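You operate a simulated robot arm through the tools that you are given. There is no shell and no other tool. Be economical: measure what you need, move in short steps, check, and stop when the job is done.

You run a simulated two-armed robot. Do the job below in one go: nothing can be reset, and whatever is moved stays where it is left.

Task
Lay the cream wadding pad on the long board, the long red band over it; close both clamps.

The check looks at the end state, three seconds after you hand in, the way a careful person would. Anything else that was tipped, shoved, dropped, spilled or broken makes it a failure.

Robot
Two 7-joint arms with two-finger parallel grippers on one trunk, on a base that drives. Base frame: it is fixed to the floor where the robot stands at the start and does not move with it; the origin is under the middle of the robot, x ahead of it, y to its left, z up. Lengths are in m, angles in rad, forces in N, time in s.
The left shoulder is at the start at [0.05, 0.161, 1.098], the right one opposite. With the tool pointing down near the work surface each hand reaches from about 0.1 to 0.66 m from the robot's upright axis, wherever it stands, measured 20 degrees to its own side. Places, roughly: black clamp [0.5, -0.3, 0.8]; orange clamp [0.5, -0.7, 0.8]; top of the long board [0.5, -0.5, 0.7]. Payload 3.43 kg a hand.
The TCP of each hand is the grasp point between the finger pads, 0.03 m short of the fingertips. In the tool frame z runs along the fingers and y along their closing line. Largest opening 0.094 m; finger width 0.028, thickness 0.01; the body of the gripper, 0.05 by 0.096 m, starts 0.055 m behind the TCP.
Orientation is told as [roll, pitch, yaw] about the base's x, y, z axes, in that order, counted from this pose: with the fingers straight down and closing along the base's y, the tool's x points along the base's -x, its y along +y and its z along -z.

Tools
- The arms move only by the tool drive_tool. It takes "left_moves", "right_moves" or both (then of equal length, played together; a hand with none holds still); each is a list of rows, each a list of 7 numbers: the turn, a rotation vector about the tool's x, y, z in rad, then the shift along the tool's x, y, z in m, then the gripper command, from -1 (shut) to 1 (fully open), values between in proportion. In form: [[ax, ay, az, dx, dy, dz, claw], ...]. A call has 1 to 12 rows; each row is the pose to reach, as a shift and turn from the pose commanded when the call began, along the tool's axes at that moment. Rows are played at 5 a second. More than 0.05 m and 0.15 rad between two rows, or a gripper value outside its range, and nothing of the call is played. A pose out of reach is approached as far as the arm can. The call stops where the force on the tool passes 40 N (or 10 N more than at its start, if that is more) or the arm is blocked; 0.2 s more then pass. Each finger travels about 0.045 m/s and halts on what it meets, pressing with about 28 N; the grip force reading is that of the motor and also rises with nothing between the fingers. The clock runs only during rows and for 0.2 s after the last one: add rows that repeat a pose to give the fingers time. The reply holds the time, the measured pose of the TCP, the force on the tool along the base axes, the opening and the grip force, in the units named above and with some noise, with the torque about the TCP (base axes, N m) and any sound that the robot's microphone picked up.
- Cameras (640 x 400 px; columns grow to the right, rows downward): "scene" is now at [0.1198, -0.033, 1.2129]; the picture's right is [-0.39, -0.92, 0.00], its down [-0.59, 0.25, -0.76] and it looks along [0.70, -0.30, -0.65] (base axes); focal length 223 px, centre (320, 200). "left" rides on the left gripper at [0.076, -0.014, -0.103] in its tool frame; the picture's right is [0.18, 0.98, 0.00], its down [-0.75, 0.14, -0.64] and it looks along [-0.63, 0.12, 0.77] (tool axes); focal length 243 px, centre (320, 200). "right" rides on the right gripper at [0.076, 0.014, -0.102] in its tool frame; the picture's right is [-0.18, 0.98, 0.00], its down [-0.75, -0.14, -0.64] and it looks along [-0.63, -0.12, 0.77] (tool axes); focal length 243 px, centre (320, 200). There is no depth. A picture from a camera that has moved, and an enlarged one, comes with that camera's place and axes in the base frame and with its lens.
- capture(camera): a new picture of that camera. The clock stands still meanwhile.
- move_column(by): slides the trunk up (or, below 0, down) by that many m; the arms and the scene camera ride with it, the base frame stays. It gives what a move gives, with no picture.
- drive_base(legs): drives the robot by 1 to 6 legs, each [ahead, left, turn to the left] in m, m and rad, along the robot's own axes; the way and the turn of a leg run together, so that a leg with both is an arc; at most 1.5 m and 3.142 rad a leg. The arms and the cameras ride along, it lands a little off, and it stops where it bumps. It gives what a move gives.
- pan_tilt(pan, tilt): turns the head with the scene camera to pan (to the left, within 1.396 rad either way) and tilt (down, from -0.506 to 1.204), counted from straight ahead of the robot. It gives what a move gives.
- close_up(camera, box): a new picture of the part [left, top, right, bottom] of that camera's present view, enlarged. The clock stands still meanwhile.
- job_done(): hands the job in; it is judged then, once.

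Work in short steps. Places have to be worked out from the pictures, the camera data and where the tool is seen: move nearer, look again, correct. Check each grasp and each placing, and mend what went wrong. You have 120 turns and 88 pictures in all, those below and enlarged ones among them. Open the grippers and draw the arms clear of the work before you hand the job in, unless the task says otherwise; then end with one line.

The tools are called after ">>>" as name(argument=value, ...) on one line, values as JSON. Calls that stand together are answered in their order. drive_tool: Moves the arms, as the interface text tells. Its arguments: {"type":"object","properties":{"left_moves":{"type":"array","items":{"type":"array","items":{"type":"number"}}},"right_moves":{"type":"array","items":{"type":"array","items":{"type":"number"}}}},"required":[]} The other tools are called the same way: move_column (by) slides the trunk up or down; drive_base (legs) drives the base; pan_tilt (pan, tilt) turns the head that bears the scene camera; capture (camera) takes a picture; close_up (camera, box) takes an enlarged picture of a part of a camera's view; job_done () hands the job in.

At the start:

```text
time: 0.0
left_tool_pos: [0.4648, -0.0099, 1.0695]
left_ee_rot: [0.0, -0.001, 0.0]
left_force: [-0.2, 0.6, -0.4]
left_torque: [-0.03, -0.02, 0.01]
left_finger_gap: 0.0937
left_grip_force: 0.1
right_tool_pos: [0.277, -0.3023, 1.0544]
right_ee_rot: [0.0, 0.001, -0.001]
right_force: [0.2, -0.1, -0.1]
right_torque: [0.0, -0.01, 0.01]
right_finger_gap: 0.0939
right_grip_force: 0.2
trunk travel left (down, up): [-0.125, 0.142]
robot x, y, heading: [-0.003, 0.0024, -0.0]
head pan, tilt: [-0.403, 0.703]
```

scene: 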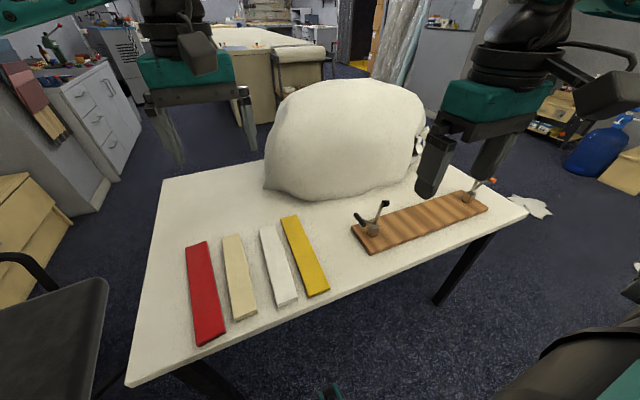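
right: 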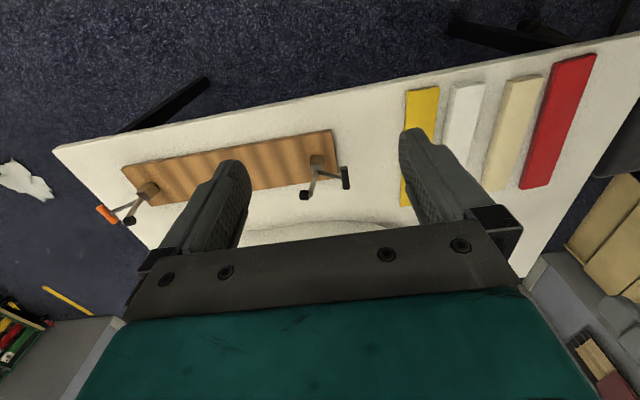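
left: 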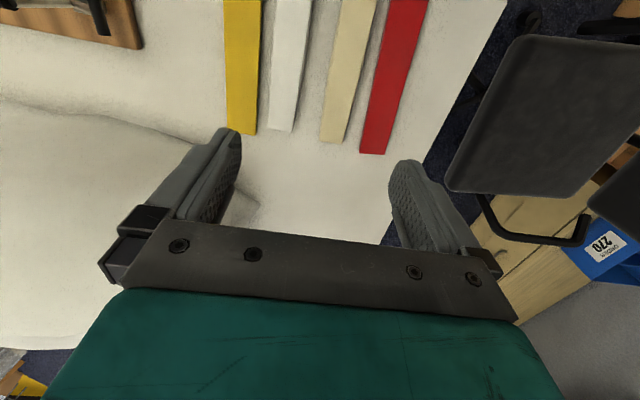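

I see four strips (red, cream, white, yellow) and a board with two toggle clamps. I start by enlarging the strips and the board.

>>> close_up(camera="scene", box=[160, 190, 360, 360])

>>> close_up(camera="scene", box=[335, 165, 525, 265])

>>> close_up(camera="right", box=[80, 110, 370, 260])

```text
2.35 times, centred on (260, 275) of scene
camera zoom: at [0.1198, -0.033, 1.2129], right [-0.39, -0.92, 0.0], down [-0.59, 0.25, -0.76], along [0.7, -0.3, -0.65], focal length 524 px, centre (461, 24)
```

zoom: 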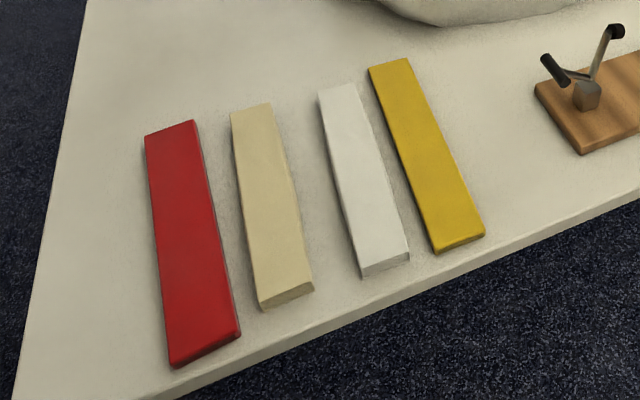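

```text
3.37 times, centred on (430, 215) of scene
camera zoom: at [0.1198, -0.033, 1.2129], right [-0.39, -0.92, 0.0], down [-0.59, 0.25, -0.76], along [0.7, -0.3, -0.65], focal length 751 px, centre (-50, 150)
```

zoom: 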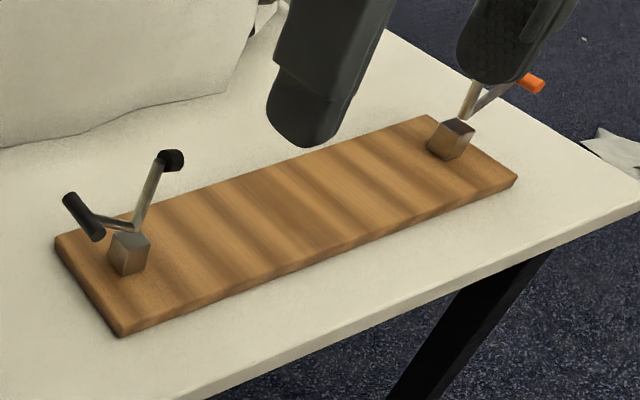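

```text
2.21 times, centred on (225, 185) of right
camera zoom: at [0.2002, -0.287, 1.1565], right [0.19, 0.98, 0.0], down [0.75, -0.14, 0.64], along [0.63, -0.12, -0.77], focal length 535 px, centre (530, 233)
```

zoom: 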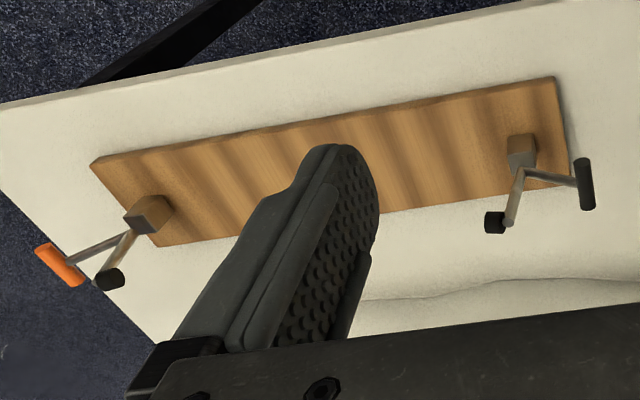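

The board spans about x 0.40–0.51 and y −0.30 to −0.76, with its top near z 0.71. Cream is at about (0.495, 0.035) and red at about (0.488, 0.117), both lying along x. I'll move the left hand aside and bring the right hand over the cream pad.

>>> drive_tool(left_moves=[[0, 0, 0, 0, 0.045, 0, 1], [0, 0, 0, 0, 0.09, 0, 1], [0, 0, 0, 0, 0.135, 0, 1], [0, 0, 0, 0, 0.18, 0, 1], [0, 0, 0, 0, 0.225, 0, 1], [0, 0, 0, 0, 0.26, 0, 1], [0, 0, 0, 0, 0.26, 0, 1], [0, 0, 0, 0, 0.26, 0, 1], [0, 0, 0, 0, 0.26, 0, 1], [0, 0, 0, 0, 0.26, 0, 1]], right_moves=[[0, 0, 0, -0.0218, 0.0337, 0.0104, 1], [0, 0, 0, -0.0436, 0.0674, 0.0208, 1], [0, 0, 0, -0.0654, 0.1011, 0.0312, 1], [0, 0, 0, -0.0872, 0.1348, 0.0416, 1], [0, 0, 0, -0.109, 0.1685, 0.052, 1], [0, 0, 0, -0.1308, 0.2022, 0.0624, 1], [0, 0, 0, -0.1526, 0.2359, 0.0728, 1], [0, 0, 0, -0.1744, 0.2696, 0.0832, 1], [0, 0, 0, -0.1962, 0.3033, 0.0936, 1], [0, 0, 0, -0.218, 0.337, 0.104, 1]])

>>> capture(camera="right")

>>> capture(camera="scene")

```text
time: 2.2
left_tool_pos: [0.4632, 0.2512, 1.0717]
left_ee_rot: [0.0, 0.001, 0.003]
left_force: [0.5, 0.2, 0.1]
left_torque: [0.01, 0.01, -0.03]
left_finger_gap: 0.0942
left_grip_force: 0.1
right_tool_pos: [0.4253, -0.1131, 0.9756]
right_ee_rot: [0.001, -0.002, -0.003]
right_force: [-0.6, 0.2, 0.4]
right_torque: [-0.01, 0.0, 0.01]
right_finger_gap: 0.0942
right_grip_force: 0.1
right hand out of reach, approached as far as the arm can: row 6, 7, 8, 9, 10
trunk travel left (down, up): [-0.125, 0.142]
robot x, y, heading: [0.0038, -0.0012, -0.003]
head pan, tilt: [-0.403, 0.703]
```

```text
81 pictures are left
camera right: at [0.3484, -0.0985, 1.078], right [0.19, 0.98, 0.0], down [0.75, -0.14, 0.64], along [0.63, -0.12, -0.77], focal length 243 px, centre (320, 200)
```

right: 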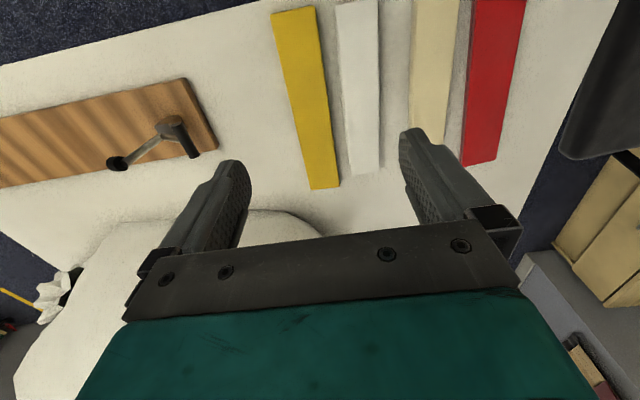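

```text
80 pictures are left
camera scene: at [0.1198, -0.033, 1.2129], right [-0.39, -0.92, 0.0], down [-0.59, 0.25, -0.76], along [0.7, -0.3, -0.65], focal length 223 px, centre (320, 200)
```

scene: 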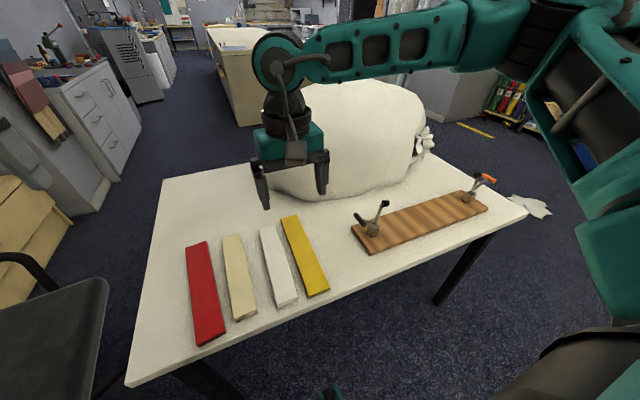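

The right arm cannot reach that far across, so the left arm will do the carrying. I send the right hand back and bring the left hand over the cream pad.

>>> drive_tool(left_moves=[[0, 0, 0, 0, 0, 0, 1], [0, 0, 0, -0.005, -0.036, 0.03, 1], [0, 0, 0, -0.01, -0.072, 0.06, 1], [0, 0, 0, -0.015, -0.108, 0.09, 1], [0, 0, 0, -0.02, -0.144, 0.12, 1], [0, 0, 0, -0.025, -0.18, 0.15, 1], [0, 0, 0, -0.032, -0.216, 0.17, 1], [0, 0, 0, -0.032, -0.216, 0.17, 1]], right_moves=[[0, 0, 0, 0.021, -0.027, -0.011, 1], [0, 0, 0, 0.042, -0.054, -0.022, 1], [0, 0, 0, 0.063, -0.081, -0.033, 1], [0, 0, 0, 0.084, -0.108, -0.044, 1], [0, 0, 0, 0.105, -0.135, -0.055, 1], [0, 0, 0, 0.126, -0.162, -0.066, 1], [0, 0, 0, 0.148, -0.189, -0.075, 1], [0, 0, 0, 0.148, -0.189, -0.075, 1]])

>>> capture(camera="left")

```text
time: 4.0
left_tool_pos: [0.4962, 0.0298, 0.9002]
left_ee_rot: [0.0, 0.0, 0.003]
left_force: [-0.3, 0.2, -0.8]
left_torque: [-0.01, -0.04, 0.01]
left_finger_gap: 0.0941
left_grip_force: 0.1
right_tool_pos: [0.269, -0.3039, 1.0485]
right_ee_rot: [0.0, 0.001, -0.002]
right_force: [0.1, 0.2, -1.1]
right_torque: [0.02, 0.0, -0.03]
right_finger_gap: 0.094
right_grip_force: 0.1
trunk travel left (down, up): [-0.125, 0.142]
robot x, y, heading: [-0.0021, 0.0016, 0.004]
head pan, tilt: [-0.403, 0.703]
```

```text
79 pictures are left
camera left: at [0.4198, 0.0166, 1.0022], right [-0.19, 0.98, 0.0], down [0.75, 0.14, 0.64], along [0.63, 0.12, -0.77], focal length 243 px, centre (320, 200)
```

left: 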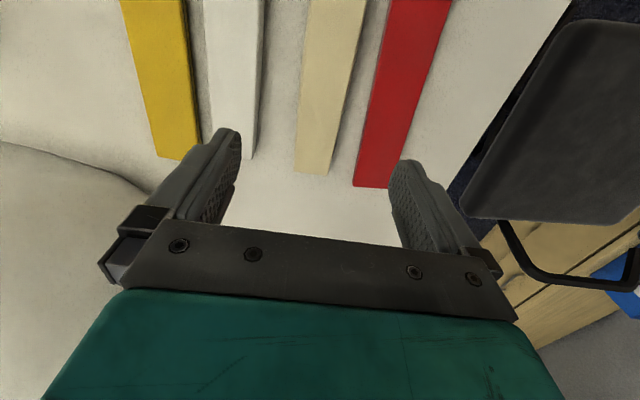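

The cream centreline passes (0.495, 0.038) with yaw about 0.05, and red is roughly 0.027 away. I narrow the opening to about 0.066 and go down part way.

>>> drive_tool(left_moves=[[0, 0, -0.05, 0, 0.006, 0, 0.4], [0, 0, -0.05, 0, 0.006, 0.04, 0.4], [0, 0, -0.05, 0, 0.006, 0.08, 0.4], [0, 0, -0.05, 0, 0.006, 0.12, 0.4], [0, 0, -0.05, 0, 0.006, 0.145, 0.4], [0, 0, -0.05, 0, 0.006, 0.145, 0.4]])

>>> capture(camera="left")

>>> close_up(camera="scene", box=[160, 190, 360, 360])

```text
time: 5.4
left_tool_pos: [0.494, 0.0412, 0.7562]
left_ee_rot: [0.0, -0.001, 0.051]
left_force: [-0.1, -0.3, 0.1]
left_torque: [-0.04, 0.0, -0.02]
left_finger_gap: 0.0658
left_grip_force: 0.0
right_tool_pos: [0.2682, -0.3047, 1.0485]
right_ee_rot: [0.0, 0.0, -0.002]
right_force: [-0.7, 0.9, 1.1]
right_torque: [-0.01, 0.01, 0.04]
right_finger_gap: 0.094
right_grip_force: 0.0
trunk travel left (down, up): [-0.125, 0.142]
robot x, y, heading: [0.0007, 0.0007, 0.0]
head pan, tilt: [-0.403, 0.703]
```

```text
78 pictures are left
camera left: at [0.4187, 0.0225, 0.8584], right [-0.23, 0.97, 0.0], down [0.75, 0.18, 0.64], along [0.62, 0.15, -0.77], focal length 243 px, centre (320, 200)
```

left: 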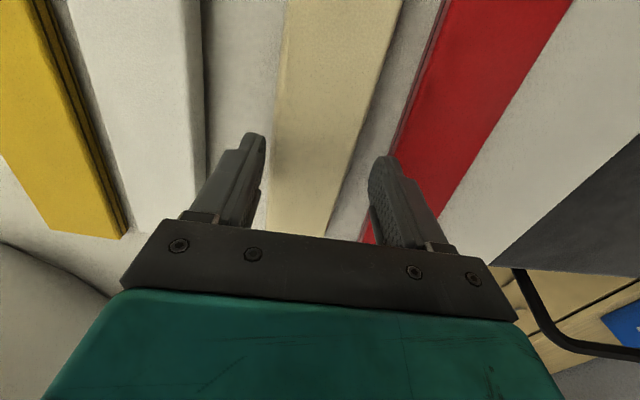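

```text
2.35 times, centred on (260, 275) of scene
camera zoom: at [0.1198, -0.033, 1.2129], right [-0.39, -0.92, 0.0], down [-0.59, 0.25, -0.76], along [0.7, -0.3, -0.65], focal length 524 px, centre (461, 24)
```

zoom: 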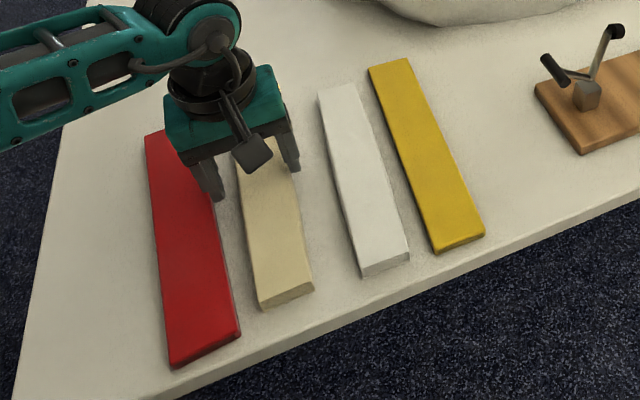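

Fingers straddle the pad, with the red side a little tight, so I shift 3 mm away from red and go down slowly until contact.

>>> drive_tool(left_moves=[[0, 0, 0, 0, -0.003, 0, 0.4], [0, 0, 0, 0, -0.003, 0.015, 0.4], [0, 0, 0, 0, -0.003, 0.022, 0.4], [0, 0, 0, 0, -0.003, 0.027, 0.4], [0, 0, 0, 0, -0.003, 0.027, 0.4]])

>>> capture(camera="left")

```text
time: 6.6
left_tool_pos: [0.4959, 0.0352, 0.7303]
left_ee_rot: [-0.001, -0.003, 0.051]
left_force: [-1.1, 0.9, 9.6]
left_torque: [0.39, 0.2, 0.1]
left_finger_gap: 0.0663
left_grip_force: 0.2
right_tool_pos: [0.2676, -0.3053, 1.0486]
right_ee_rot: [-0.001, -0.001, -0.001]
right_force: [0.4, 0.4, 0.1]
right_torque: [-0.04, 0.04, -0.02]
right_finger_gap: 0.0939
right_grip_force: 0.0
trunk travel left (down, up): [-0.125, 0.142]
robot x, y, heading: [-0.0003, -0.0022, -0.003]
head pan, tilt: [-0.403, 0.703]
```

```text
76 pictures are left
camera left: at [0.4198, 0.0184, 0.832], right [-0.23, 0.97, 0.0], down [0.74, 0.18, 0.64], along [0.63, 0.15, -0.77], focal length 243 px, centre (320, 200)
```

left: 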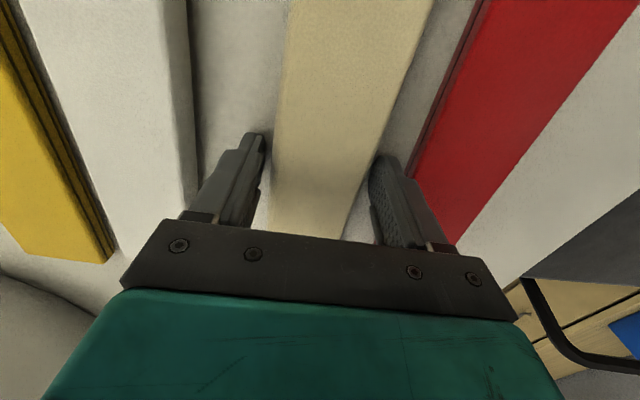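

Fingertips touched the table (z about 0.700) and both are in the gaps. I lift 3 mm and close.

>>> drive_tool(left_moves=[[0, 0, 0, 0, 0, -0.003, 0.4], [0, 0, 0, 0, 0, -0.003, 0], [0, 0, 0, 0, 0, -0.003, -0.5], [0, 0, 0, 0, 0, -0.003, -1], [0, 0, 0, 0, 0, -0.003, -1], [0, 0, 0, 0, 0, -0.003, -1], [0, 0, 0, 0, 0, -0.003, -1]])

>>> capture(camera="left")

```text
time: 8.2
left_tool_pos: [0.4958, 0.0365, 0.7313]
left_ee_rot: [0.0, 0.0, 0.051]
left_force: [-0.8, 0.3, 0.2]
left_torque: [-0.01, 0.0, 0.03]
left_finger_gap: 0.0549
left_grip_force: 27.7
right_tool_pos: [0.269, -0.3044, 1.0486]
right_ee_rot: [-0.001, -0.001, -0.002]
right_force: [0.1, 0.4, 1.0]
right_torque: [0.03, -0.01, 0.01]
right_finger_gap: 0.0941
right_grip_force: 0.0
trunk travel left (down, up): [-0.125, 0.142]
robot x, y, heading: [0.0022, 0.0015, -0.0]
head pan, tilt: [-0.403, 0.703]
```

```text
75 pictures are left
camera left: at [0.4205, 0.0185, 0.834], right [-0.23, 0.97, 0.0], down [0.75, 0.18, 0.64], along [0.62, 0.15, -0.77], focal length 243 px, centre (320, 200)
```

left: 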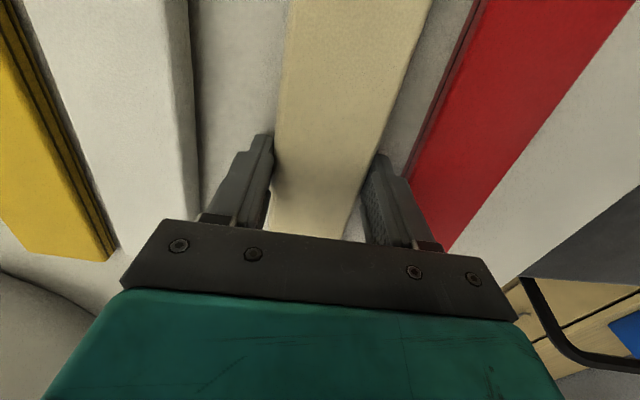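

The pad is gripped at a width of 0.055. I lift it gently and look.

>>> drive_tool(left_moves=[[0, 0, 0, 0, 0, -0.02, -1], [0, 0, 0, 0, 0, -0.05, -1], [0, 0, 0, 0, 0, -0.08, -1], [0, 0, 0, 0, 0, -0.12, -1], [0, 0, 0, 0, 0, -0.16, -1], [0, 0, 0, 0, 0, -0.2, -1]])

>>> capture(camera="scene")

>>> capture(camera="left")

```text
time: 9.6
left_tool_pos: [0.4958, 0.0362, 0.933]
left_ee_rot: [0.001, 0.0, 0.052]
left_force: [0.4, 1.1, -1.0]
left_torque: [0.0, 0.01, -0.02]
left_finger_gap: 0.0547
left_grip_force: 27.7
right_tool_pos: [0.2685, -0.3048, 1.0484]
right_ee_rot: [-0.001, -0.001, -0.001]
right_force: [-0.1, 0.0, 0.2]
right_torque: [-0.01, 0.02, -0.02]
right_finger_gap: 0.0937
right_grip_force: 0.0
trunk travel left (down, up): [-0.125, 0.142]
robot x, y, heading: [-0.001, -0.0004, 0.003]
head pan, tilt: [-0.403, 0.703]
```

```text
74 pictures are left
camera scene: at [0.1196, -0.0331, 1.2129], right [-0.39, -0.92, 0.0], down [-0.59, 0.25, -0.76], along [0.7, -0.3, -0.65], focal length 223 px, centre (320, 200)
```

scene: 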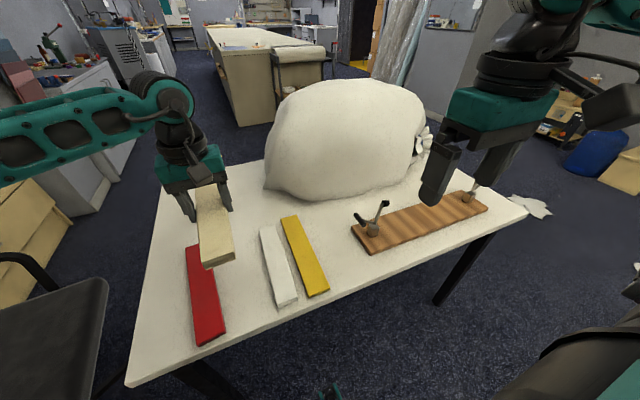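

```text
73 pictures are left
camera left: at [0.4206, 0.0188, 1.0345], right [-0.23, 0.97, 0.0], down [0.75, 0.18, 0.64], along [0.62, 0.15, -0.77], focal length 243 px, centre (320, 200)
```

left: 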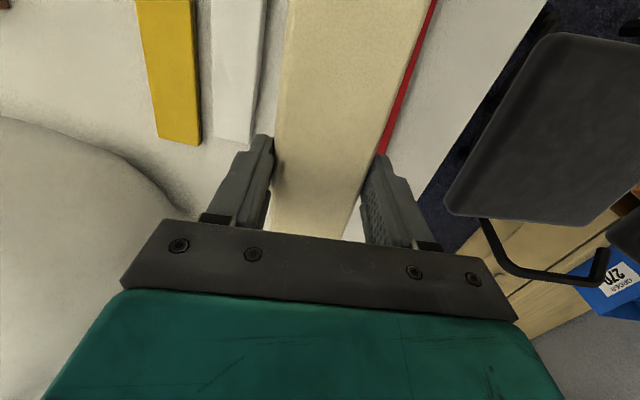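

The pad is rigid and held level at its middle. I turn it through 90° in place so that it will lie along the board.

>>> drive_tool(left_moves=[[0, 0, 0.147, 0, 0, 0, -1], [0, 0, 0.294, 0, 0, 0, -1], [0, 0, 0.441, 0, 0, 0, -1], [0, 0, 0.588, 0, 0, 0, -1], [0, 0, 0.735, 0, 0, 0, -1], [0, 0, 0.882, 0, 0, 0, -1], [0, 0, 1.029, 0, 0, 0, -1], [0, 0, 1.176, 0, 0, 0, -1], [0, 0, 1.323, 0, 0, 0, -1], [0, 0, 1.47, 0, 0, 0, -1], [0, 0, 1.617, 0, 0, 0, -1], [0, 0, 1.622, 0, 0, 0, -1]])

>>> capture(camera="scene")

```text
time: 12.2
left_tool_pos: [0.3836, 0.0655, 0.9571]
left_ee_rot: [0.112, 0.011, -1.378]
left_force: [0.2, -1.0, -0.2]
left_torque: [-0.01, -0.01, -0.01]
left_finger_gap: 0.0548
left_grip_force: 27.8
left hand out of reach, approached as far as the arm can: row 8, 9, 10, 11, 12
right_tool_pos: [0.2687, -0.3045, 1.0479]
right_ee_rot: [0.0, 0.001, -0.002]
right_force: [0.4, -0.3, -0.4]
right_torque: [0.03, 0.0, 0.0]
right_finger_gap: 0.0938
right_grip_force: 0.0
trunk travel left (down, up): [-0.125, 0.142]
robot x, y, heading: [-0.0006, 0.0014, -0.004]
head pan, tilt: [-0.403, 0.703]
```

```text
72 pictures are left
camera scene: at [0.1209, -0.0334, 1.2127], right [-0.39, -0.92, 0.0], down [-0.6, 0.25, -0.76], along [0.7, -0.3, -0.65], focal length 223 px, centre (320, 200)
```

scene: 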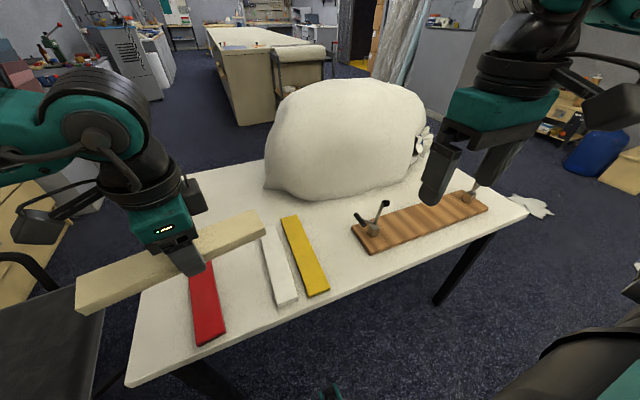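

The wrist limits a turn to −90°, so I'll turn the other way, first back through neutral.

>>> drive_tool(left_moves=[[0, 0, -0.147, 0, 0, 0, -1], [0, 0, -0.294, 0, 0, 0, -1], [0, 0, -0.441, 0, 0, 0, -1], [0, 0, -0.588, 0, 0, 0, -1], [0, 0, -0.735, 0, 0, 0, -1], [0, 0, -0.882, 0, 0, 0, -1], [0, 0, -1.029, 0, 0, 0, -1], [0, 0, -1.176, 0, 0, 0, -1], [0, 0, -1.323, 0, 0, 0, -1], [0, 0, -1.378, 0, 0, 0, -1]])

```text
time: 14.4
left_tool_pos: [0.3816, 0.0649, 0.9588]
left_ee_rot: [0.033, -0.111, 0.0]
left_force: [-0.1, -0.1, -0.2]
left_torque: [0.04, 0.0, -0.01]
left_finger_gap: 0.0548
left_grip_force: 28.3
right_tool_pos: [0.2682, -0.3036, 1.0492]
right_ee_rot: [0.002, 0.0, -0.003]
right_force: [-0.9, 0.1, 0.4]
right_torque: [-0.01, 0.0, 0.02]
right_finger_gap: 0.0937
right_grip_force: 0.0
trunk travel left (down, up): [-0.125, 0.142]
robot x, y, heading: [0.0011, -0.0008, -0.002]
head pan, tilt: [-0.403, 0.703]
```

Now I level the tool, then turn toward +90°.

>>> drive_tool(left_moves=[[0.033, 0.111, 0, -0.03, 0, 0, -1], [0.033, 0.111, 0, -0.05, 0, 0, -1]])

>>> drive_tool(left_moves=[[0, 0, -0.147, 0, 0, 0, -1], [0, 0, -0.294, 0, 0, 0, -1], [0, 0, -0.441, 0, 0, 0, -1], [0, 0, -0.588, 0, 0, 0, -1], [0, 0, -0.735, 0, 0, 0, -1], [0, 0, -0.882, 0, 0, 0, -1], [0, 0, -1.029, 0, 0, 0, -1], [0, 0, -1.176, 0, 0, 0, -1], [0, 0, -1.323, 0, 0, 0, -1], [0, 0, -1.47, 0, 0, 0, -1], [0, 0, -1.571, 0, 0, 0, -1]])

>>> capture(camera="scene")

```text
time: 15.0
left_tool_pos: [0.4304, 0.0656, 0.9629]
left_ee_rot: [0.0, 0.003, 0.001]
left_force: [-0.8, -0.2, 0.0]
left_torque: [0.0, -0.01, -0.01]
left_finger_gap: 0.0549
left_grip_force: 28.3
right_tool_pos: [0.2684, -0.3047, 1.0481]
right_ee_rot: [0.0, 0.0, -0.001]
right_force: [-0.1, 0.3, -0.3]
right_torque: [-0.04, -0.02, 0.04]
right_finger_gap: 0.0941
right_grip_force: 0.1
trunk travel left (down, up): [-0.125, 0.142]
robot x, y, heading: [-0.0003, 0.0002, 0.001]
head pan, tilt: [-0.403, 0.703]
```

```text
time: 17.4
left_tool_pos: [0.4298, 0.0641, 0.963]
left_ee_rot: [-0.001, -0.001, 1.574]
left_force: [-0.7, -0.5, -1.2]
left_torque: [0.07, 0.02, 0.02]
left_finger_gap: 0.0547
left_grip_force: 28.0
right_tool_pos: [0.2685, -0.3043, 1.0486]
right_ee_rot: [0.001, 0.0, -0.003]
right_force: [-0.3, -0.3, 1.1]
right_torque: [-0.02, 0.0, 0.01]
right_finger_gap: 0.0939
right_grip_force: 0.0
trunk travel left (down, up): [-0.125, 0.142]
robot x, y, heading: [0.0014, 0.0009, -0.005]
head pan, tilt: [-0.403, 0.703]
```

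```text
71 pictures are left
camera scene: at [0.1198, -0.033, 1.2129], right [-0.39, -0.92, 0.0], down [-0.59, 0.25, -0.76], along [0.7, -0.3, -0.65], focal length 223 px, centre (320, 200)
```

scene: 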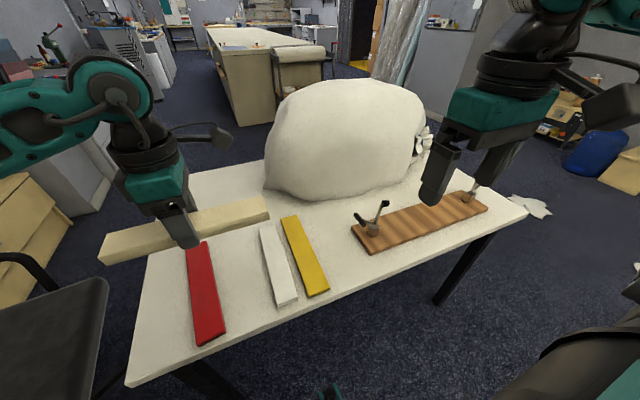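

The pad now lies along y. Before driving right, I check the floor on that side.

>>> pan_tilt(pan=-1.3, tilt=0.7)

>>> capture(camera="scene")

```text
time: 18.6
left_tool_pos: [0.4296, 0.0645, 0.9642]
left_ee_rot: [0.001, -0.001, 1.572]
left_force: [-0.5, -0.5, -1.3]
left_torque: [0.01, 0.0, -0.03]
left_finger_gap: 0.0546
left_grip_force: 27.8
right_tool_pos: [0.269, -0.3045, 1.0472]
right_ee_rot: [0.001, 0.0, -0.002]
right_force: [-0.8, 0.4, -0.2]
right_torque: [0.0, 0.0, -0.03]
right_finger_gap: 0.0943
right_grip_force: 0.0
trunk travel left (down, up): [-0.125, 0.142]
robot x, y, heading: [-0.0004, -0.0022, -0.0]
head pan, tilt: [-1.3, 0.7]
```

```text
70 pictures are left
camera scene: at [0.0646, -0.0815, 1.2132], right [-0.96, -0.27, 0.0], down [-0.17, 0.62, -0.76], along [0.2, -0.74, -0.64], focal length 223 px, centre (320, 200)
```

scene: 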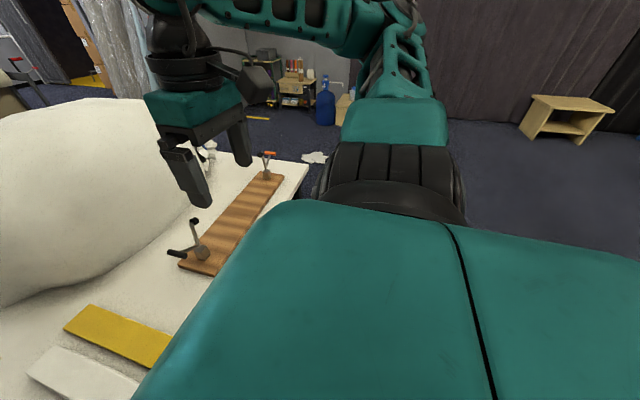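

The floor is clear on that side. I turn the head back and drive 0.55 m to the right.

>>> pan_tilt(pan=0.0, tilt=0.85)

>>> drive_base(legs=[[0, -0.55, 0]])

>>> capture(camera="scene")

>>> capture(camera="left")

>>> capture(camera="right")

```text
time: 20.1
left_tool_pos: [0.4305, 0.0647, 0.9628]
left_ee_rot: [0.002, 0.0, 1.57]
left_force: [-0.1, -0.1, 0.1]
left_torque: [-0.02, 0.02, 0.02]
left_finger_gap: 0.0547
left_grip_force: 28.2
right_tool_pos: [0.2691, -0.3042, 1.0472]
right_ee_rot: [-0.001, -0.001, -0.001]
right_force: [-0.4, 1.0, -0.1]
right_torque: [0.0, -0.01, 0.02]
right_finger_gap: 0.094
right_grip_force: 0.1
trunk travel left (down, up): [-0.125, 0.142]
robot x, y, heading: [-0.0017, 0.006, 0.0]
head pan, tilt: [0.0, 0.85]
```

```text
time: 25.4
left_tool_pos: [0.4304, -0.4864, 0.9641]
left_ee_rot: [0.001, 0.0, 1.571]
left_force: [-0.1, -0.5, -0.2]
left_torque: [-0.02, 0.0, -0.03]
left_finger_gap: 0.0549
left_grip_force: 28.5
right_tool_pos: [0.2694, -0.8538, 1.0481]
right_ee_rot: [-0.001, 0.0, 0.001]
right_force: [0.2, -0.9, 0.0]
right_torque: [0.0, 0.05, 0.0]
right_finger_gap: 0.0939
right_grip_force: 0.0
trunk travel left (down, up): [-0.125, 0.142]
robot x, y, heading: [-0.0001, -0.5552, -0.001]
head pan, tilt: [0.0, 0.85]
```

```text
69 pictures are left
camera scene: at [0.1205, -0.5508, 1.2009], right [0.0, -1.0, 0.0], down [-0.75, 0.0, -0.66], along [0.66, 0.0, -0.75], focal length 223 px, centre (320, 200)
```

scene: 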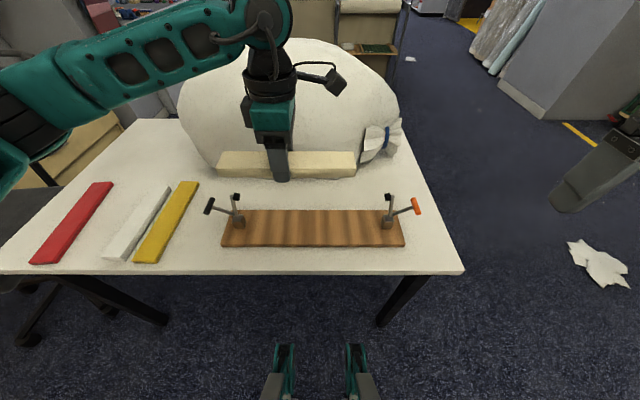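

```text
68 pictures are left
camera left: at [0.445, -0.562, 1.0652], right [-0.98, -0.19, 0.0], down [-0.14, 0.75, 0.64], along [-0.12, 0.63, -0.77], focal length 243 px, centre (320, 200)
```

left: 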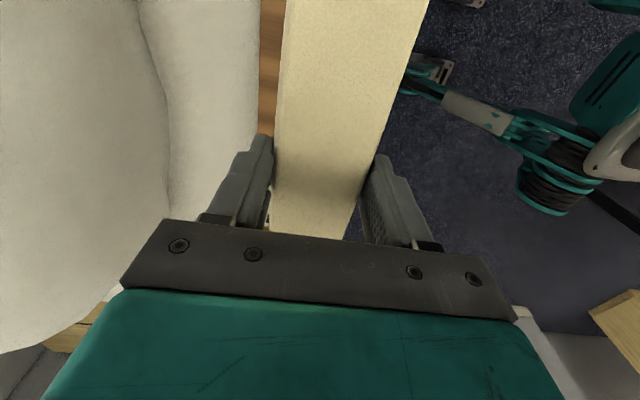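

```text
67 pictures are left
camera right: at [0.1932, -0.84, 1.1504], right [0.18, 0.98, 0.0], down [0.75, -0.14, 0.64], along [0.63, -0.12, -0.77], focal length 243 px, centre (320, 200)
```

right: 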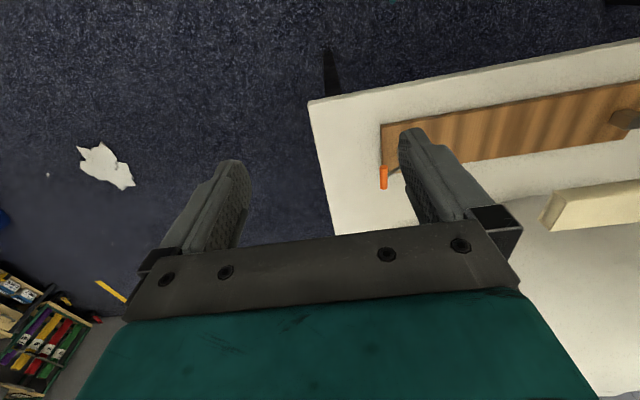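

Excellent view of the board. I enlarge it for exact measurements of board and clamps.

>>> close_up(camera="scene", box=[190, 130, 440, 270])

>>> close_up(camera="scene", box=[195, 180, 275, 260])

>>> close_up(camera="scene", box=[355, 180, 435, 260])

```text
2.56 times, centred on (315, 200) of scene
camera zoom: at [0.1205, -0.5508, 1.2009], right [0.0, -1.0, 0.0], down [-0.75, 0.0, -0.66], along [0.66, 0.0, -0.75], focal length 570 px, centre (333, 200)
```

zoom: 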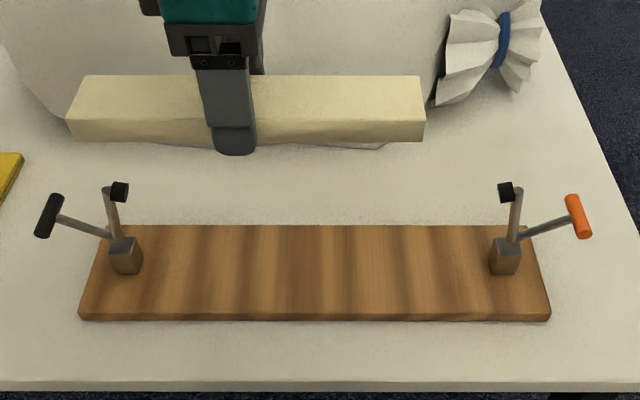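

```text
5.00 times, centred on (235, 220) of scene
camera zoom: at [0.1205, -0.5508, 1.2009], right [0.0, -1.0, 0.0], down [-0.75, 0.0, -0.66], along [0.66, 0.0, -0.75], focal length 1114 px, centre (745, 100)
```

zoom: 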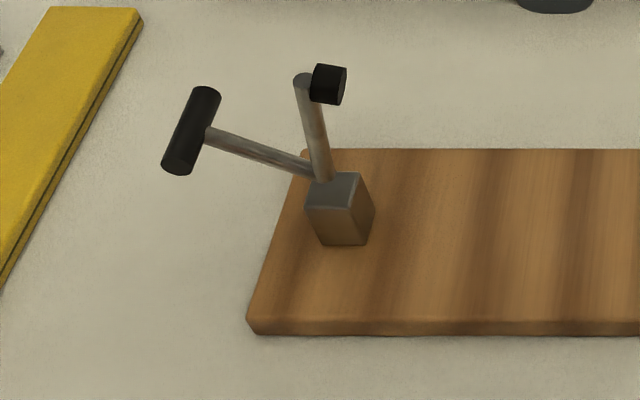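

```text
5.00 times, centred on (395, 220) of scene
camera zoom: at [0.1205, -0.5508, 1.2009], right [0.0, -1.0, 0.0], down [-0.75, 0.0, -0.66], along [0.66, 0.0, -0.75], focal length 1114 px, centre (-55, 100)
```

zoom: 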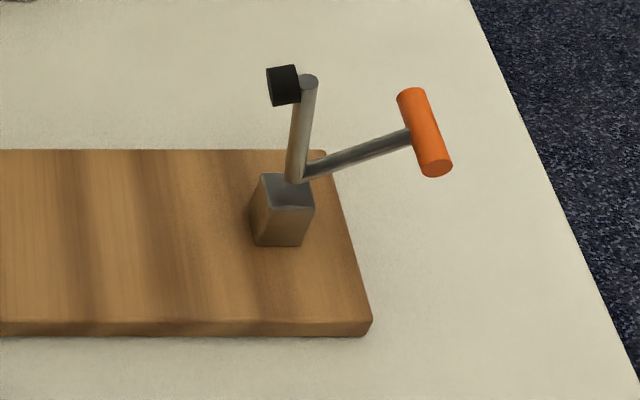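

Board centre is about (0.457, −0.533) with the top near 0.715, and the blocks are at y −0.341 and −0.725. The pad centre sits about 0.0066 to −y of the TCP, so I aim for TCP (0.457, −0.526), stopping first at z 0.80.

>>> drive_tool(left_moves=[[0, 0, 0, 0.02, -0.013, 0, -1], [0, 0, 0, 0.0396, -0.0266, 0, -1], [0, 0, 0, 0.0396, -0.0266, 0.045, -1], [0, 0, 0, 0.0396, -0.0266, 0.09, -1], [0, 0, 0, 0.0396, -0.0266, 0.13, -1], [0, 0, 0, 0.0396, -0.0266, 0.164, -1], [0, 0, 0, 0.0396, -0.0266, 0.164, -1]])

>>> close_up(camera="scene", box=[190, 130, 440, 270])

```text
time: 27.0
left_tool_pos: [0.4553, -0.5264, 0.7984]
left_ee_rot: [0.001, 0.001, 1.572]
left_force: [0.5, -0.3, -0.5]
left_torque: [-0.03, 0.04, -0.01]
left_finger_gap: 0.0549
left_grip_force: 27.9
right_tool_pos: [0.2692, -0.8546, 1.0474]
right_ee_rot: [0.0, -0.001, 0.002]
right_force: [0.8, -0.2, 0.2]
right_torque: [0.0, 0.01, 0.03]
right_finger_gap: 0.0941
right_grip_force: 0.0
trunk travel left (down, up): [-0.125, 0.142]
robot x, y, heading: [-0.001, -0.5518, -0.0]
head pan, tilt: [0.0, 0.85]
```

```text
2.56 times, centred on (315, 200) of scene
camera zoom: at [0.1205, -0.5507, 1.2009], right [0.0, -1.0, 0.0], down [-0.75, 0.0, -0.66], along [0.66, 0.0, -0.75], focal length 570 px, centre (333, 200)
```

zoom: 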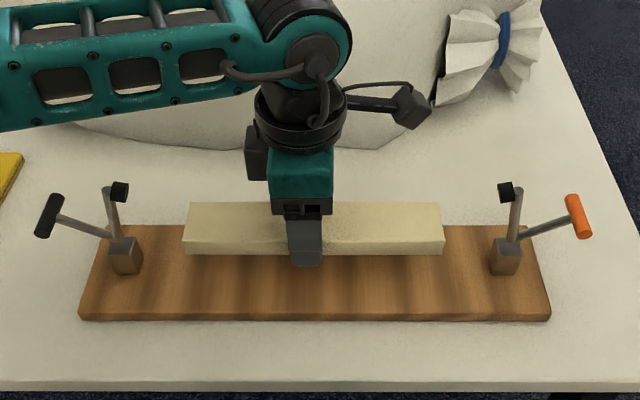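

Centred. I lower until it touches.

>>> drive_tool(left_moves=[[0, 0, 0, 0, 0, 0.03, -1], [0, 0, 0, 0, 0, 0.045, -1], [0, 0, 0, 0, 0, 0.05, -1], [0, 0, 0, 0, 0, 0.0525, -1], [0, 0, 0, 0, 0, 0.0525, -1]])

>>> close_up(camera="scene", box=[190, 130, 440, 270])

```text
time: 28.2
left_tool_pos: [0.457, -0.5255, 0.7485]
left_ee_rot: [-0.002, 0.0, 1.573]
left_force: [-1.1, 3.0, 14.7]
left_torque: [0.01, 0.06, -0.01]
left_finger_gap: 0.0546
left_grip_force: 28.3
right_tool_pos: [0.2699, -0.8547, 1.05]
right_ee_rot: [0.001, -0.003, 0.001]
right_force: [-0.7, 0.4, 0.4]
right_torque: [0.02, 0.02, -0.05]
right_finger_gap: 0.094
right_grip_force: 0.0
trunk travel left (down, up): [-0.125, 0.142]
robot x, y, heading: [0.0012, -0.553, 0.004]
head pan, tilt: [0.0, 0.85]
```

```text
2.56 times, centred on (315, 200) of scene
camera zoom: at [0.1194, -0.5505, 1.2013], right [0.0, -1.0, 0.0], down [-0.75, 0.0, -0.66], along [0.66, 0.0, -0.75], focal length 570 px, centre (333, 200)
```

zoom: 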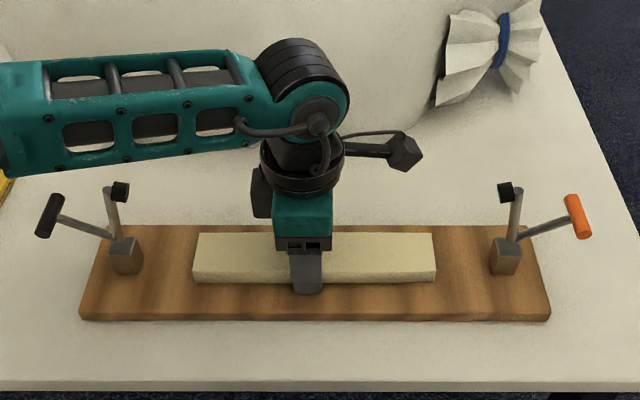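

Contact made, pad flat. I release and lift straight up.

>>> drive_tool(left_moves=[[0, 0, 0, 0, 0, -0.002, -1], [0, 0, 0, 0, 0, -0.002, 0.8], [0, 0, 0, 0, 0, -0.002, 0.8], [0, 0, 0, 0, 0, -0.002, 0.8], [0, 0, 0, 0, 0, -0.04, 0.8], [0, 0, 0, 0, 0, -0.09, 0.8], [0, 0, 0, 0, 0, -0.14, 0.8], [0, 0, 0, 0, 0, -0.19, 0.8], [0, 0, 0, 0.01, 0.025, -0.22, 0.8]])

>>> close_up(camera="scene", box=[190, 130, 440, 270])

```text
time: 30.2
left_tool_pos: [0.4318, -0.5368, 0.9684]
left_ee_rot: [0.002, 0.0, 1.573]
left_force: [-0.1, 0.7, -0.8]
left_torque: [0.01, -0.01, 0.02]
left_finger_gap: 0.0845
left_grip_force: 0.1
right_tool_pos: [0.2698, -0.8561, 1.0488]
right_ee_rot: [0.0, -0.002, -0.001]
right_force: [0.5, -0.1, -0.4]
right_torque: [0.02, 0.05, 0.0]
right_finger_gap: 0.0939
right_grip_force: 0.0
trunk travel left (down, up): [-0.125, 0.142]
robot x, y, heading: [-0.001, -0.55, -0.002]
head pan, tilt: [0.0, 0.85]
```

```text
2.56 times, centred on (315, 200) of scene
camera zoom: at [0.1203, -0.5508, 1.2009], right [0.0, -1.0, 0.0], down [-0.75, 0.0, -0.66], along [0.66, 0.0, -0.75], focal length 570 px, centre (333, 200)
```

zoom: 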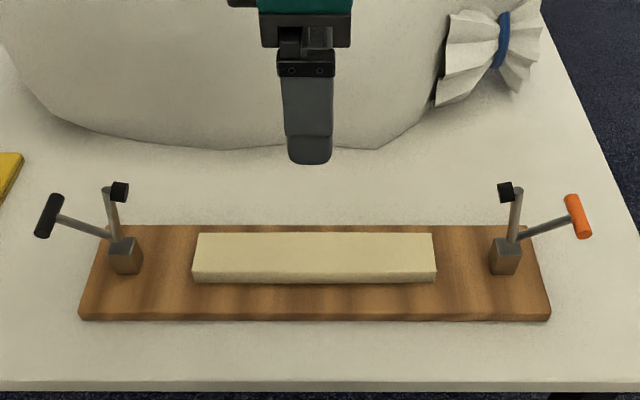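

The pad lies straight and centred. Next I drive back for the red band and turn the hand to yaw about 0.1.

>>> drive_base(legs=[[0, 0.55, 0]])

>>> drive_tool(left_moves=[[0, 0, 0.147, 0, 0, 0, 0.8], [0, 0, 0.294, 0, 0, 0, 0.8], [0, 0, 0.441, 0, 0, 0, 0.8], [0, 0, 0.588, 0, 0, 0, 0.8], [0, 0, 0.735, 0, 0, 0, 0.8], [0, 0, 0.882, 0, 0, 0, 0.8], [0, 0, 1.029, 0, 0, 0, 0.8], [0, 0, 1.176, 0, 0, 0, 0.8], [0, 0, 1.323, 0, 0, 0, 0.8], [0, 0, 1.471, 0, 0, 0, 0.8]])

```text
time: 35.5
left_tool_pos: [0.432, 0.0094, 0.9656]
left_ee_rot: [0.001, 0.0, 1.567]
left_force: [-0.4, 0.2, 0.3]
left_torque: [-0.02, 0.01, 0.0]
left_finger_gap: 0.0846
left_grip_force: 0.1
right_tool_pos: [0.269, -0.3098, 1.0482]
right_ee_rot: [0.001, 0.0, -0.006]
right_force: [-0.2, 0.2, -0.4]
right_torque: [-0.01, 0.0, -0.01]
right_finger_gap: 0.0939
right_grip_force: 0.0
trunk travel left (down, up): [-0.125, 0.142]
robot x, y, heading: [-0.0007, -0.0069, -0.003]
head pan, tilt: [0.0, 0.85]
```

```text
time: 37.7
left_tool_pos: [0.4331, 0.0083, 0.9672]
left_ee_rot: [0.0, 0.001, 0.095]
left_force: [-0.3, 0.5, 0.2]
left_torque: [0.0, 0.01, 0.01]
left_finger_gap: 0.0844
left_grip_force: 0.0
right_tool_pos: [0.2677, -0.31, 1.0476]
right_ee_rot: [0.001, -0.001, -0.005]
right_force: [0.3, 0.0, 0.8]
right_torque: [-0.01, -0.01, 0.0]
right_finger_gap: 0.094
right_grip_force: 0.1
trunk travel left (down, up): [-0.125, 0.142]
robot x, y, heading: [-0.0021, -0.0035, -0.007]
head pan, tilt: [0.0, 0.85]
```

Move over the red band.

>>> drive_tool(left_moves=[[0, 0, 0, -0.02, 0.035, 0, 0.8], [0, 0, 0, -0.043, 0.07, 0.02, 0.8], [0, 0, 0, -0.065, 0.103, 0.05, 0.8], [0, 0, 0, -0.065, 0.103, 0.085, 0.8], [0, 0, 0, -0.065, 0.103, 0.117, 0.8], [0, 0, 0, -0.065, 0.103, 0.117, 0.8]])

>>> capture(camera="left")

>>> capture(camera="scene")

```text
time: 39.1
left_tool_pos: [0.4871, 0.1191, 0.8495]
left_ee_rot: [0.001, 0.001, 0.095]
left_force: [-0.3, 0.3, -0.2]
left_torque: [0.01, 0.0, 0.02]
left_finger_gap: 0.0848
left_grip_force: 0.1
right_tool_pos: [0.2674, -0.31, 1.048]
right_ee_rot: [0.001, 0.002, -0.006]
right_force: [0.4, 0.0, 0.0]
right_torque: [-0.01, 0.0, 0.03]
right_finger_gap: 0.0941
right_grip_force: 0.0
trunk travel left (down, up): [-0.125, 0.142]
robot x, y, heading: [0.0022, -0.0058, -0.009]
head pan, tilt: [0.0, 0.85]
```

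```text
60 pictures are left
camera left: at [0.4132, 0.0975, 0.9518], right [-0.28, 0.96, 0.0], down [0.74, 0.21, 0.64], along [0.62, 0.18, -0.77], focal length 243 px, centre (320, 200)
```

left: 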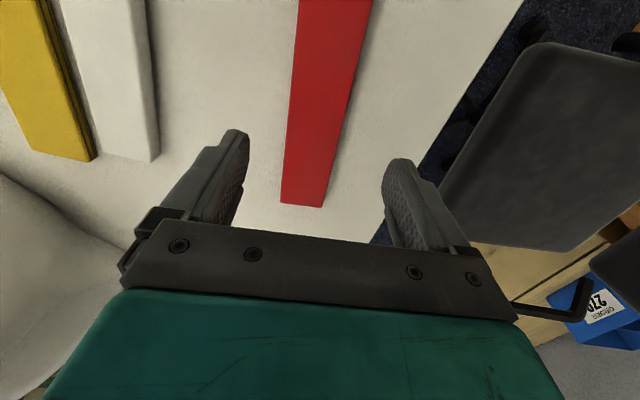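

```text
59 pictures are left
camera scene: at [0.1209, -0.0045, 1.2009], right [0.0, -1.0, 0.0], down [-0.75, 0.0, -0.66], along [0.66, 0.0, -0.75], focal length 223 px, centre (320, 200)
```

scene: 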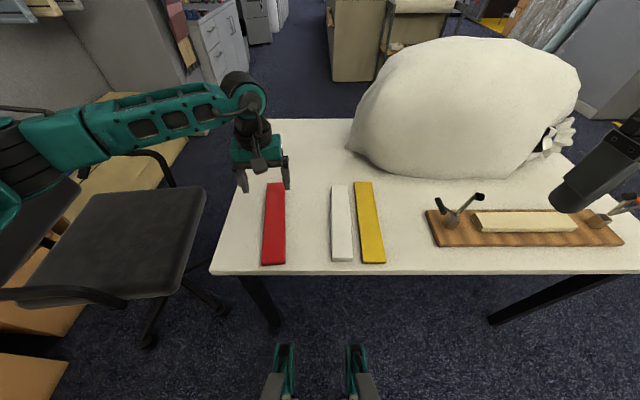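

The hand is centred on red (centreline y ≈ 0.119 at this x, yaw ≈ 0.1). I descend and grip.

>>> drive_tool(left_moves=[[0, 0, -0.01, -0.003, 0, 0.04, 0.8], [0, 0, -0.01, -0.003, 0, 0.08, 0.8], [0, 0, -0.01, -0.003, 0, 0.105, 0.8], [0, 0, -0.01, -0.003, 0, 0.117, 0.8], [0, 0, -0.01, -0.003, 0, 0.117, 0.2], [0, 0, -0.01, -0.003, 0, 0.117, -0.5], [0, 0, -0.01, -0.003, 0, 0.117, -1], [0, 0, -0.01, -0.003, 0, 0.117, -1], [0, 0, -0.01, -0.003, 0, 0.117, -1], [0, 0, -0.01, -0.003, 0, 0.117, -1]])

>>> capture(camera="left")

```text
time: 41.3
left_tool_pos: [0.4893, 0.1187, 0.7334]
left_ee_rot: [-0.001, 0.001, 0.106]
left_force: [0.2, 0.3, -0.5]
left_torque: [0.04, 0.02, 0.04]
left_finger_gap: 0.055
left_grip_force: 27.8
right_tool_pos: [0.2681, -0.3101, 1.0476]
right_ee_rot: [0.001, 0.0, -0.006]
right_force: [0.9, 0.8, 0.5]
right_torque: [0.01, -0.01, -0.02]
right_finger_gap: 0.0943
right_grip_force: 0.0
trunk travel left (down, up): [-0.125, 0.142]
robot x, y, heading: [-0.0013, -0.0043, 0.0]
head pan, tilt: [0.0, 0.85]
```

```text
58 pictures are left
camera left: at [0.4158, 0.0958, 0.8351], right [-0.29, 0.96, 0.0], down [0.74, 0.22, 0.64], along [0.61, 0.18, -0.77], focal length 243 px, centre (320, 200)
```

left: 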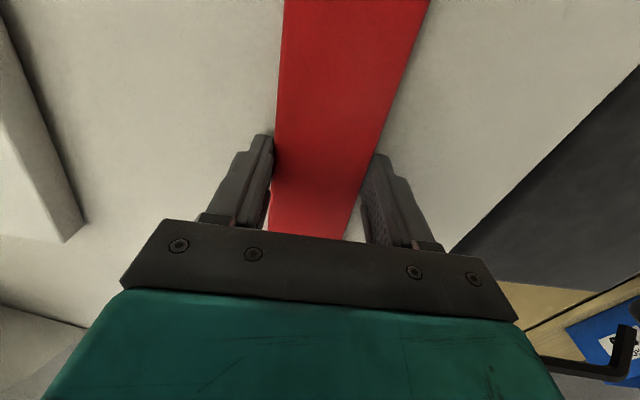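

Red is held at 0.055. I lift and retract slightly, then turn to +90°.

>>> drive_tool(left_moves=[[0, 0, 0, 0, 0, -0.02, -1], [0, 0, 0, 0, 0, -0.05, -1], [0, 0, 0, 0, 0, -0.09, -1], [0, 0, 0, 0.015, 0, -0.13, -1], [0, 0, 0, 0.03, 0, -0.17, -1], [0, 0, 0, 0.045, 0, -0.2, -1], [0, 0, 0, 0.06, 0, -0.23, -1]])

>>> drive_tool(left_moves=[[0, 0, -0.147, 0, 0, 0, -1], [0, 0, -0.294, 0, 0, 0, -1], [0, 0, -0.441, 0, 0, 0, -1], [0, 0, -0.588, 0, 0, 0, -1], [0, 0, -0.735, 0, 0, 0, -1], [0, 0, -0.882, 0, 0, 0, -1], [0, 0, -1.029, 0, 0, 0, -1], [0, 0, -1.176, 0, 0, 0, -1], [0, 0, -1.323, 0, 0, 0, -1], [0, 0, -1.465, 0, 0, 0, -1]])

>>> drive_base(legs=[[0, -0.55, 0]])

>>> capture(camera="scene")

```text
time: 42.9
left_tool_pos: [0.4287, 0.1113, 0.9632]
left_ee_rot: [0.001, 0.002, 0.108]
left_force: [-0.6, -0.4, -0.4]
left_torque: [0.01, 0.0, 0.01]
left_finger_gap: 0.0551
left_grip_force: 28.0
right_tool_pos: [0.2689, -0.3108, 1.0484]
right_ee_rot: [0.0, -0.001, -0.006]
right_force: [0.5, -1.0, -0.8]
right_torque: [0.01, 0.0, 0.0]
right_finger_gap: 0.094
right_grip_force: 0.0
trunk travel left (down, up): [-0.125, 0.142]
robot x, y, heading: [0.0017, -0.0086, -0.002]
head pan, tilt: [0.0, 0.85]
```

```text
time: 45.1
left_tool_pos: [0.4304, 0.1116, 0.9629]
left_ee_rot: [0.004, 0.0, 1.576]
left_force: [-0.2, -0.6, -1.2]
left_torque: [-0.02, 0.01, 0.01]
left_finger_gap: 0.0552
left_grip_force: 28.0
right_tool_pos: [0.2684, -0.3101, 1.0477]
right_ee_rot: [-0.001, 0.002, -0.006]
right_force: [0.3, 0.2, 0.2]
right_torque: [-0.01, 0.0, 0.01]
right_finger_gap: 0.0941
right_grip_force: 0.1
trunk travel left (down, up): [-0.125, 0.142]
robot x, y, heading: [-0.0003, -0.0064, -0.003]
head pan, tilt: [0.0, 0.85]
```

```text
time: 50.4
left_tool_pos: [0.4299, -0.4318, 0.9628]
left_ee_rot: [0.002, -0.001, 1.577]
left_force: [0.2, -0.1, -0.6]
left_torque: [0.01, 0.0, -0.02]
left_finger_gap: 0.0553
left_grip_force: 28.0
right_tool_pos: [0.2704, -0.8529, 1.0496]
right_ee_rot: [0.001, 0.001, 0.003]
right_force: [-0.2, -0.8, 0.0]
right_torque: [0.03, -0.01, -0.01]
right_finger_gap: 0.0943
right_grip_force: 0.0
trunk travel left (down, up): [-0.125, 0.142]
robot x, y, heading: [0.0042, -0.55, 0.006]
head pan, tilt: [0.0, 0.85]
```

```text
57 pictures are left
camera scene: at [0.121, -0.5495, 1.2009], right [0.0, -1.0, 0.0], down [-0.75, 0.0, -0.66], along [0.66, 0.0, -0.75], focal length 223 px, centre (320, 200)
```

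scene: 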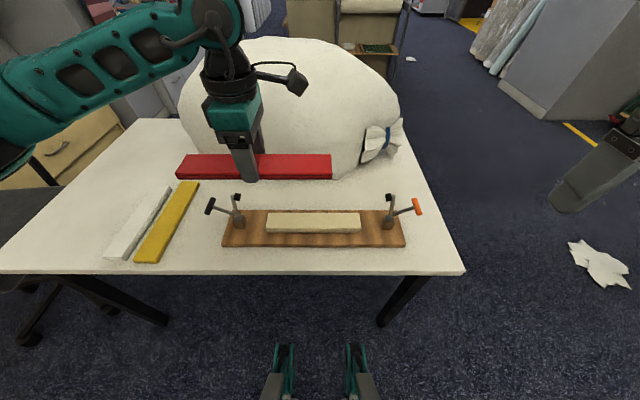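

Red is centred about 0.003 to −y of the TCP. I move above the pad to TCP (0.457, −0.530) and down to z 0.80, keeping clear of both clamp arms.

>>> drive_tool(left_moves=[[0, 0, 0.005, 0.033, -0.009, 0, -1], [0, 0, 0.005, 0.066, -0.018, 0, -1], [0, 0, 0.005, 0.098, -0.027, 0, -1], [0, 0, 0.005, 0.098, -0.027, 0.045, -1], [0, 0, 0.005, 0.098, -0.027, 0.09, -1], [0, 0, 0.005, 0.098, -0.027, 0.13, -1], [0, 0, 0.005, 0.098, -0.027, 0.16, -1], [0, 0, 0.005, 0.098, -0.027, 0.16, -1]])

>>> close_up(camera="scene", box=[190, 130, 440, 270])

```text
time: 52.2
left_tool_pos: [0.4573, -0.5305, 0.8032]
left_ee_rot: [0.001, -0.001, 1.571]
left_force: [-0.1, -0.7, -0.5]
left_torque: [0.01, -0.01, 0.0]
left_finger_gap: 0.055
left_grip_force: 27.6
right_tool_pos: [0.2698, -0.8527, 1.0484]
right_ee_rot: [0.0, 0.0, 0.002]
right_force: [-0.3, 0.1, -0.4]
right_torque: [0.0, 0.03, 0.01]
right_finger_gap: 0.094
right_grip_force: 0.1
trunk travel left (down, up): [-0.125, 0.142]
robot x, y, heading: [0.0022, -0.5499, 0.002]
head pan, tilt: [0.0, 0.85]
```

```text
2.56 times, centred on (315, 200) of scene
camera zoom: at [0.121, -0.5495, 1.2009], right [0.0, -1.0, 0.0], down [-0.75, 0.0, -0.66], along [0.66, 0.0, -0.75], focal length 570 px, centre (333, 200)
```

zoom: 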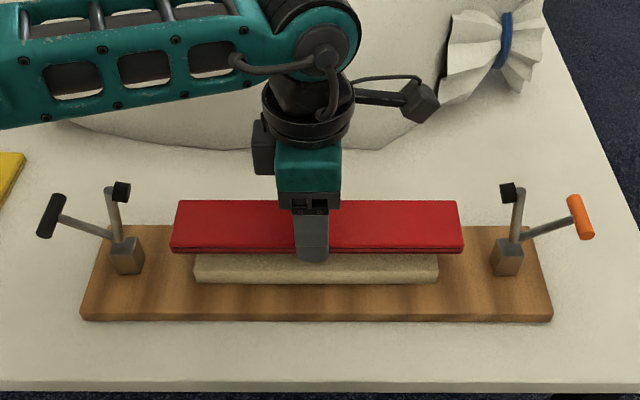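

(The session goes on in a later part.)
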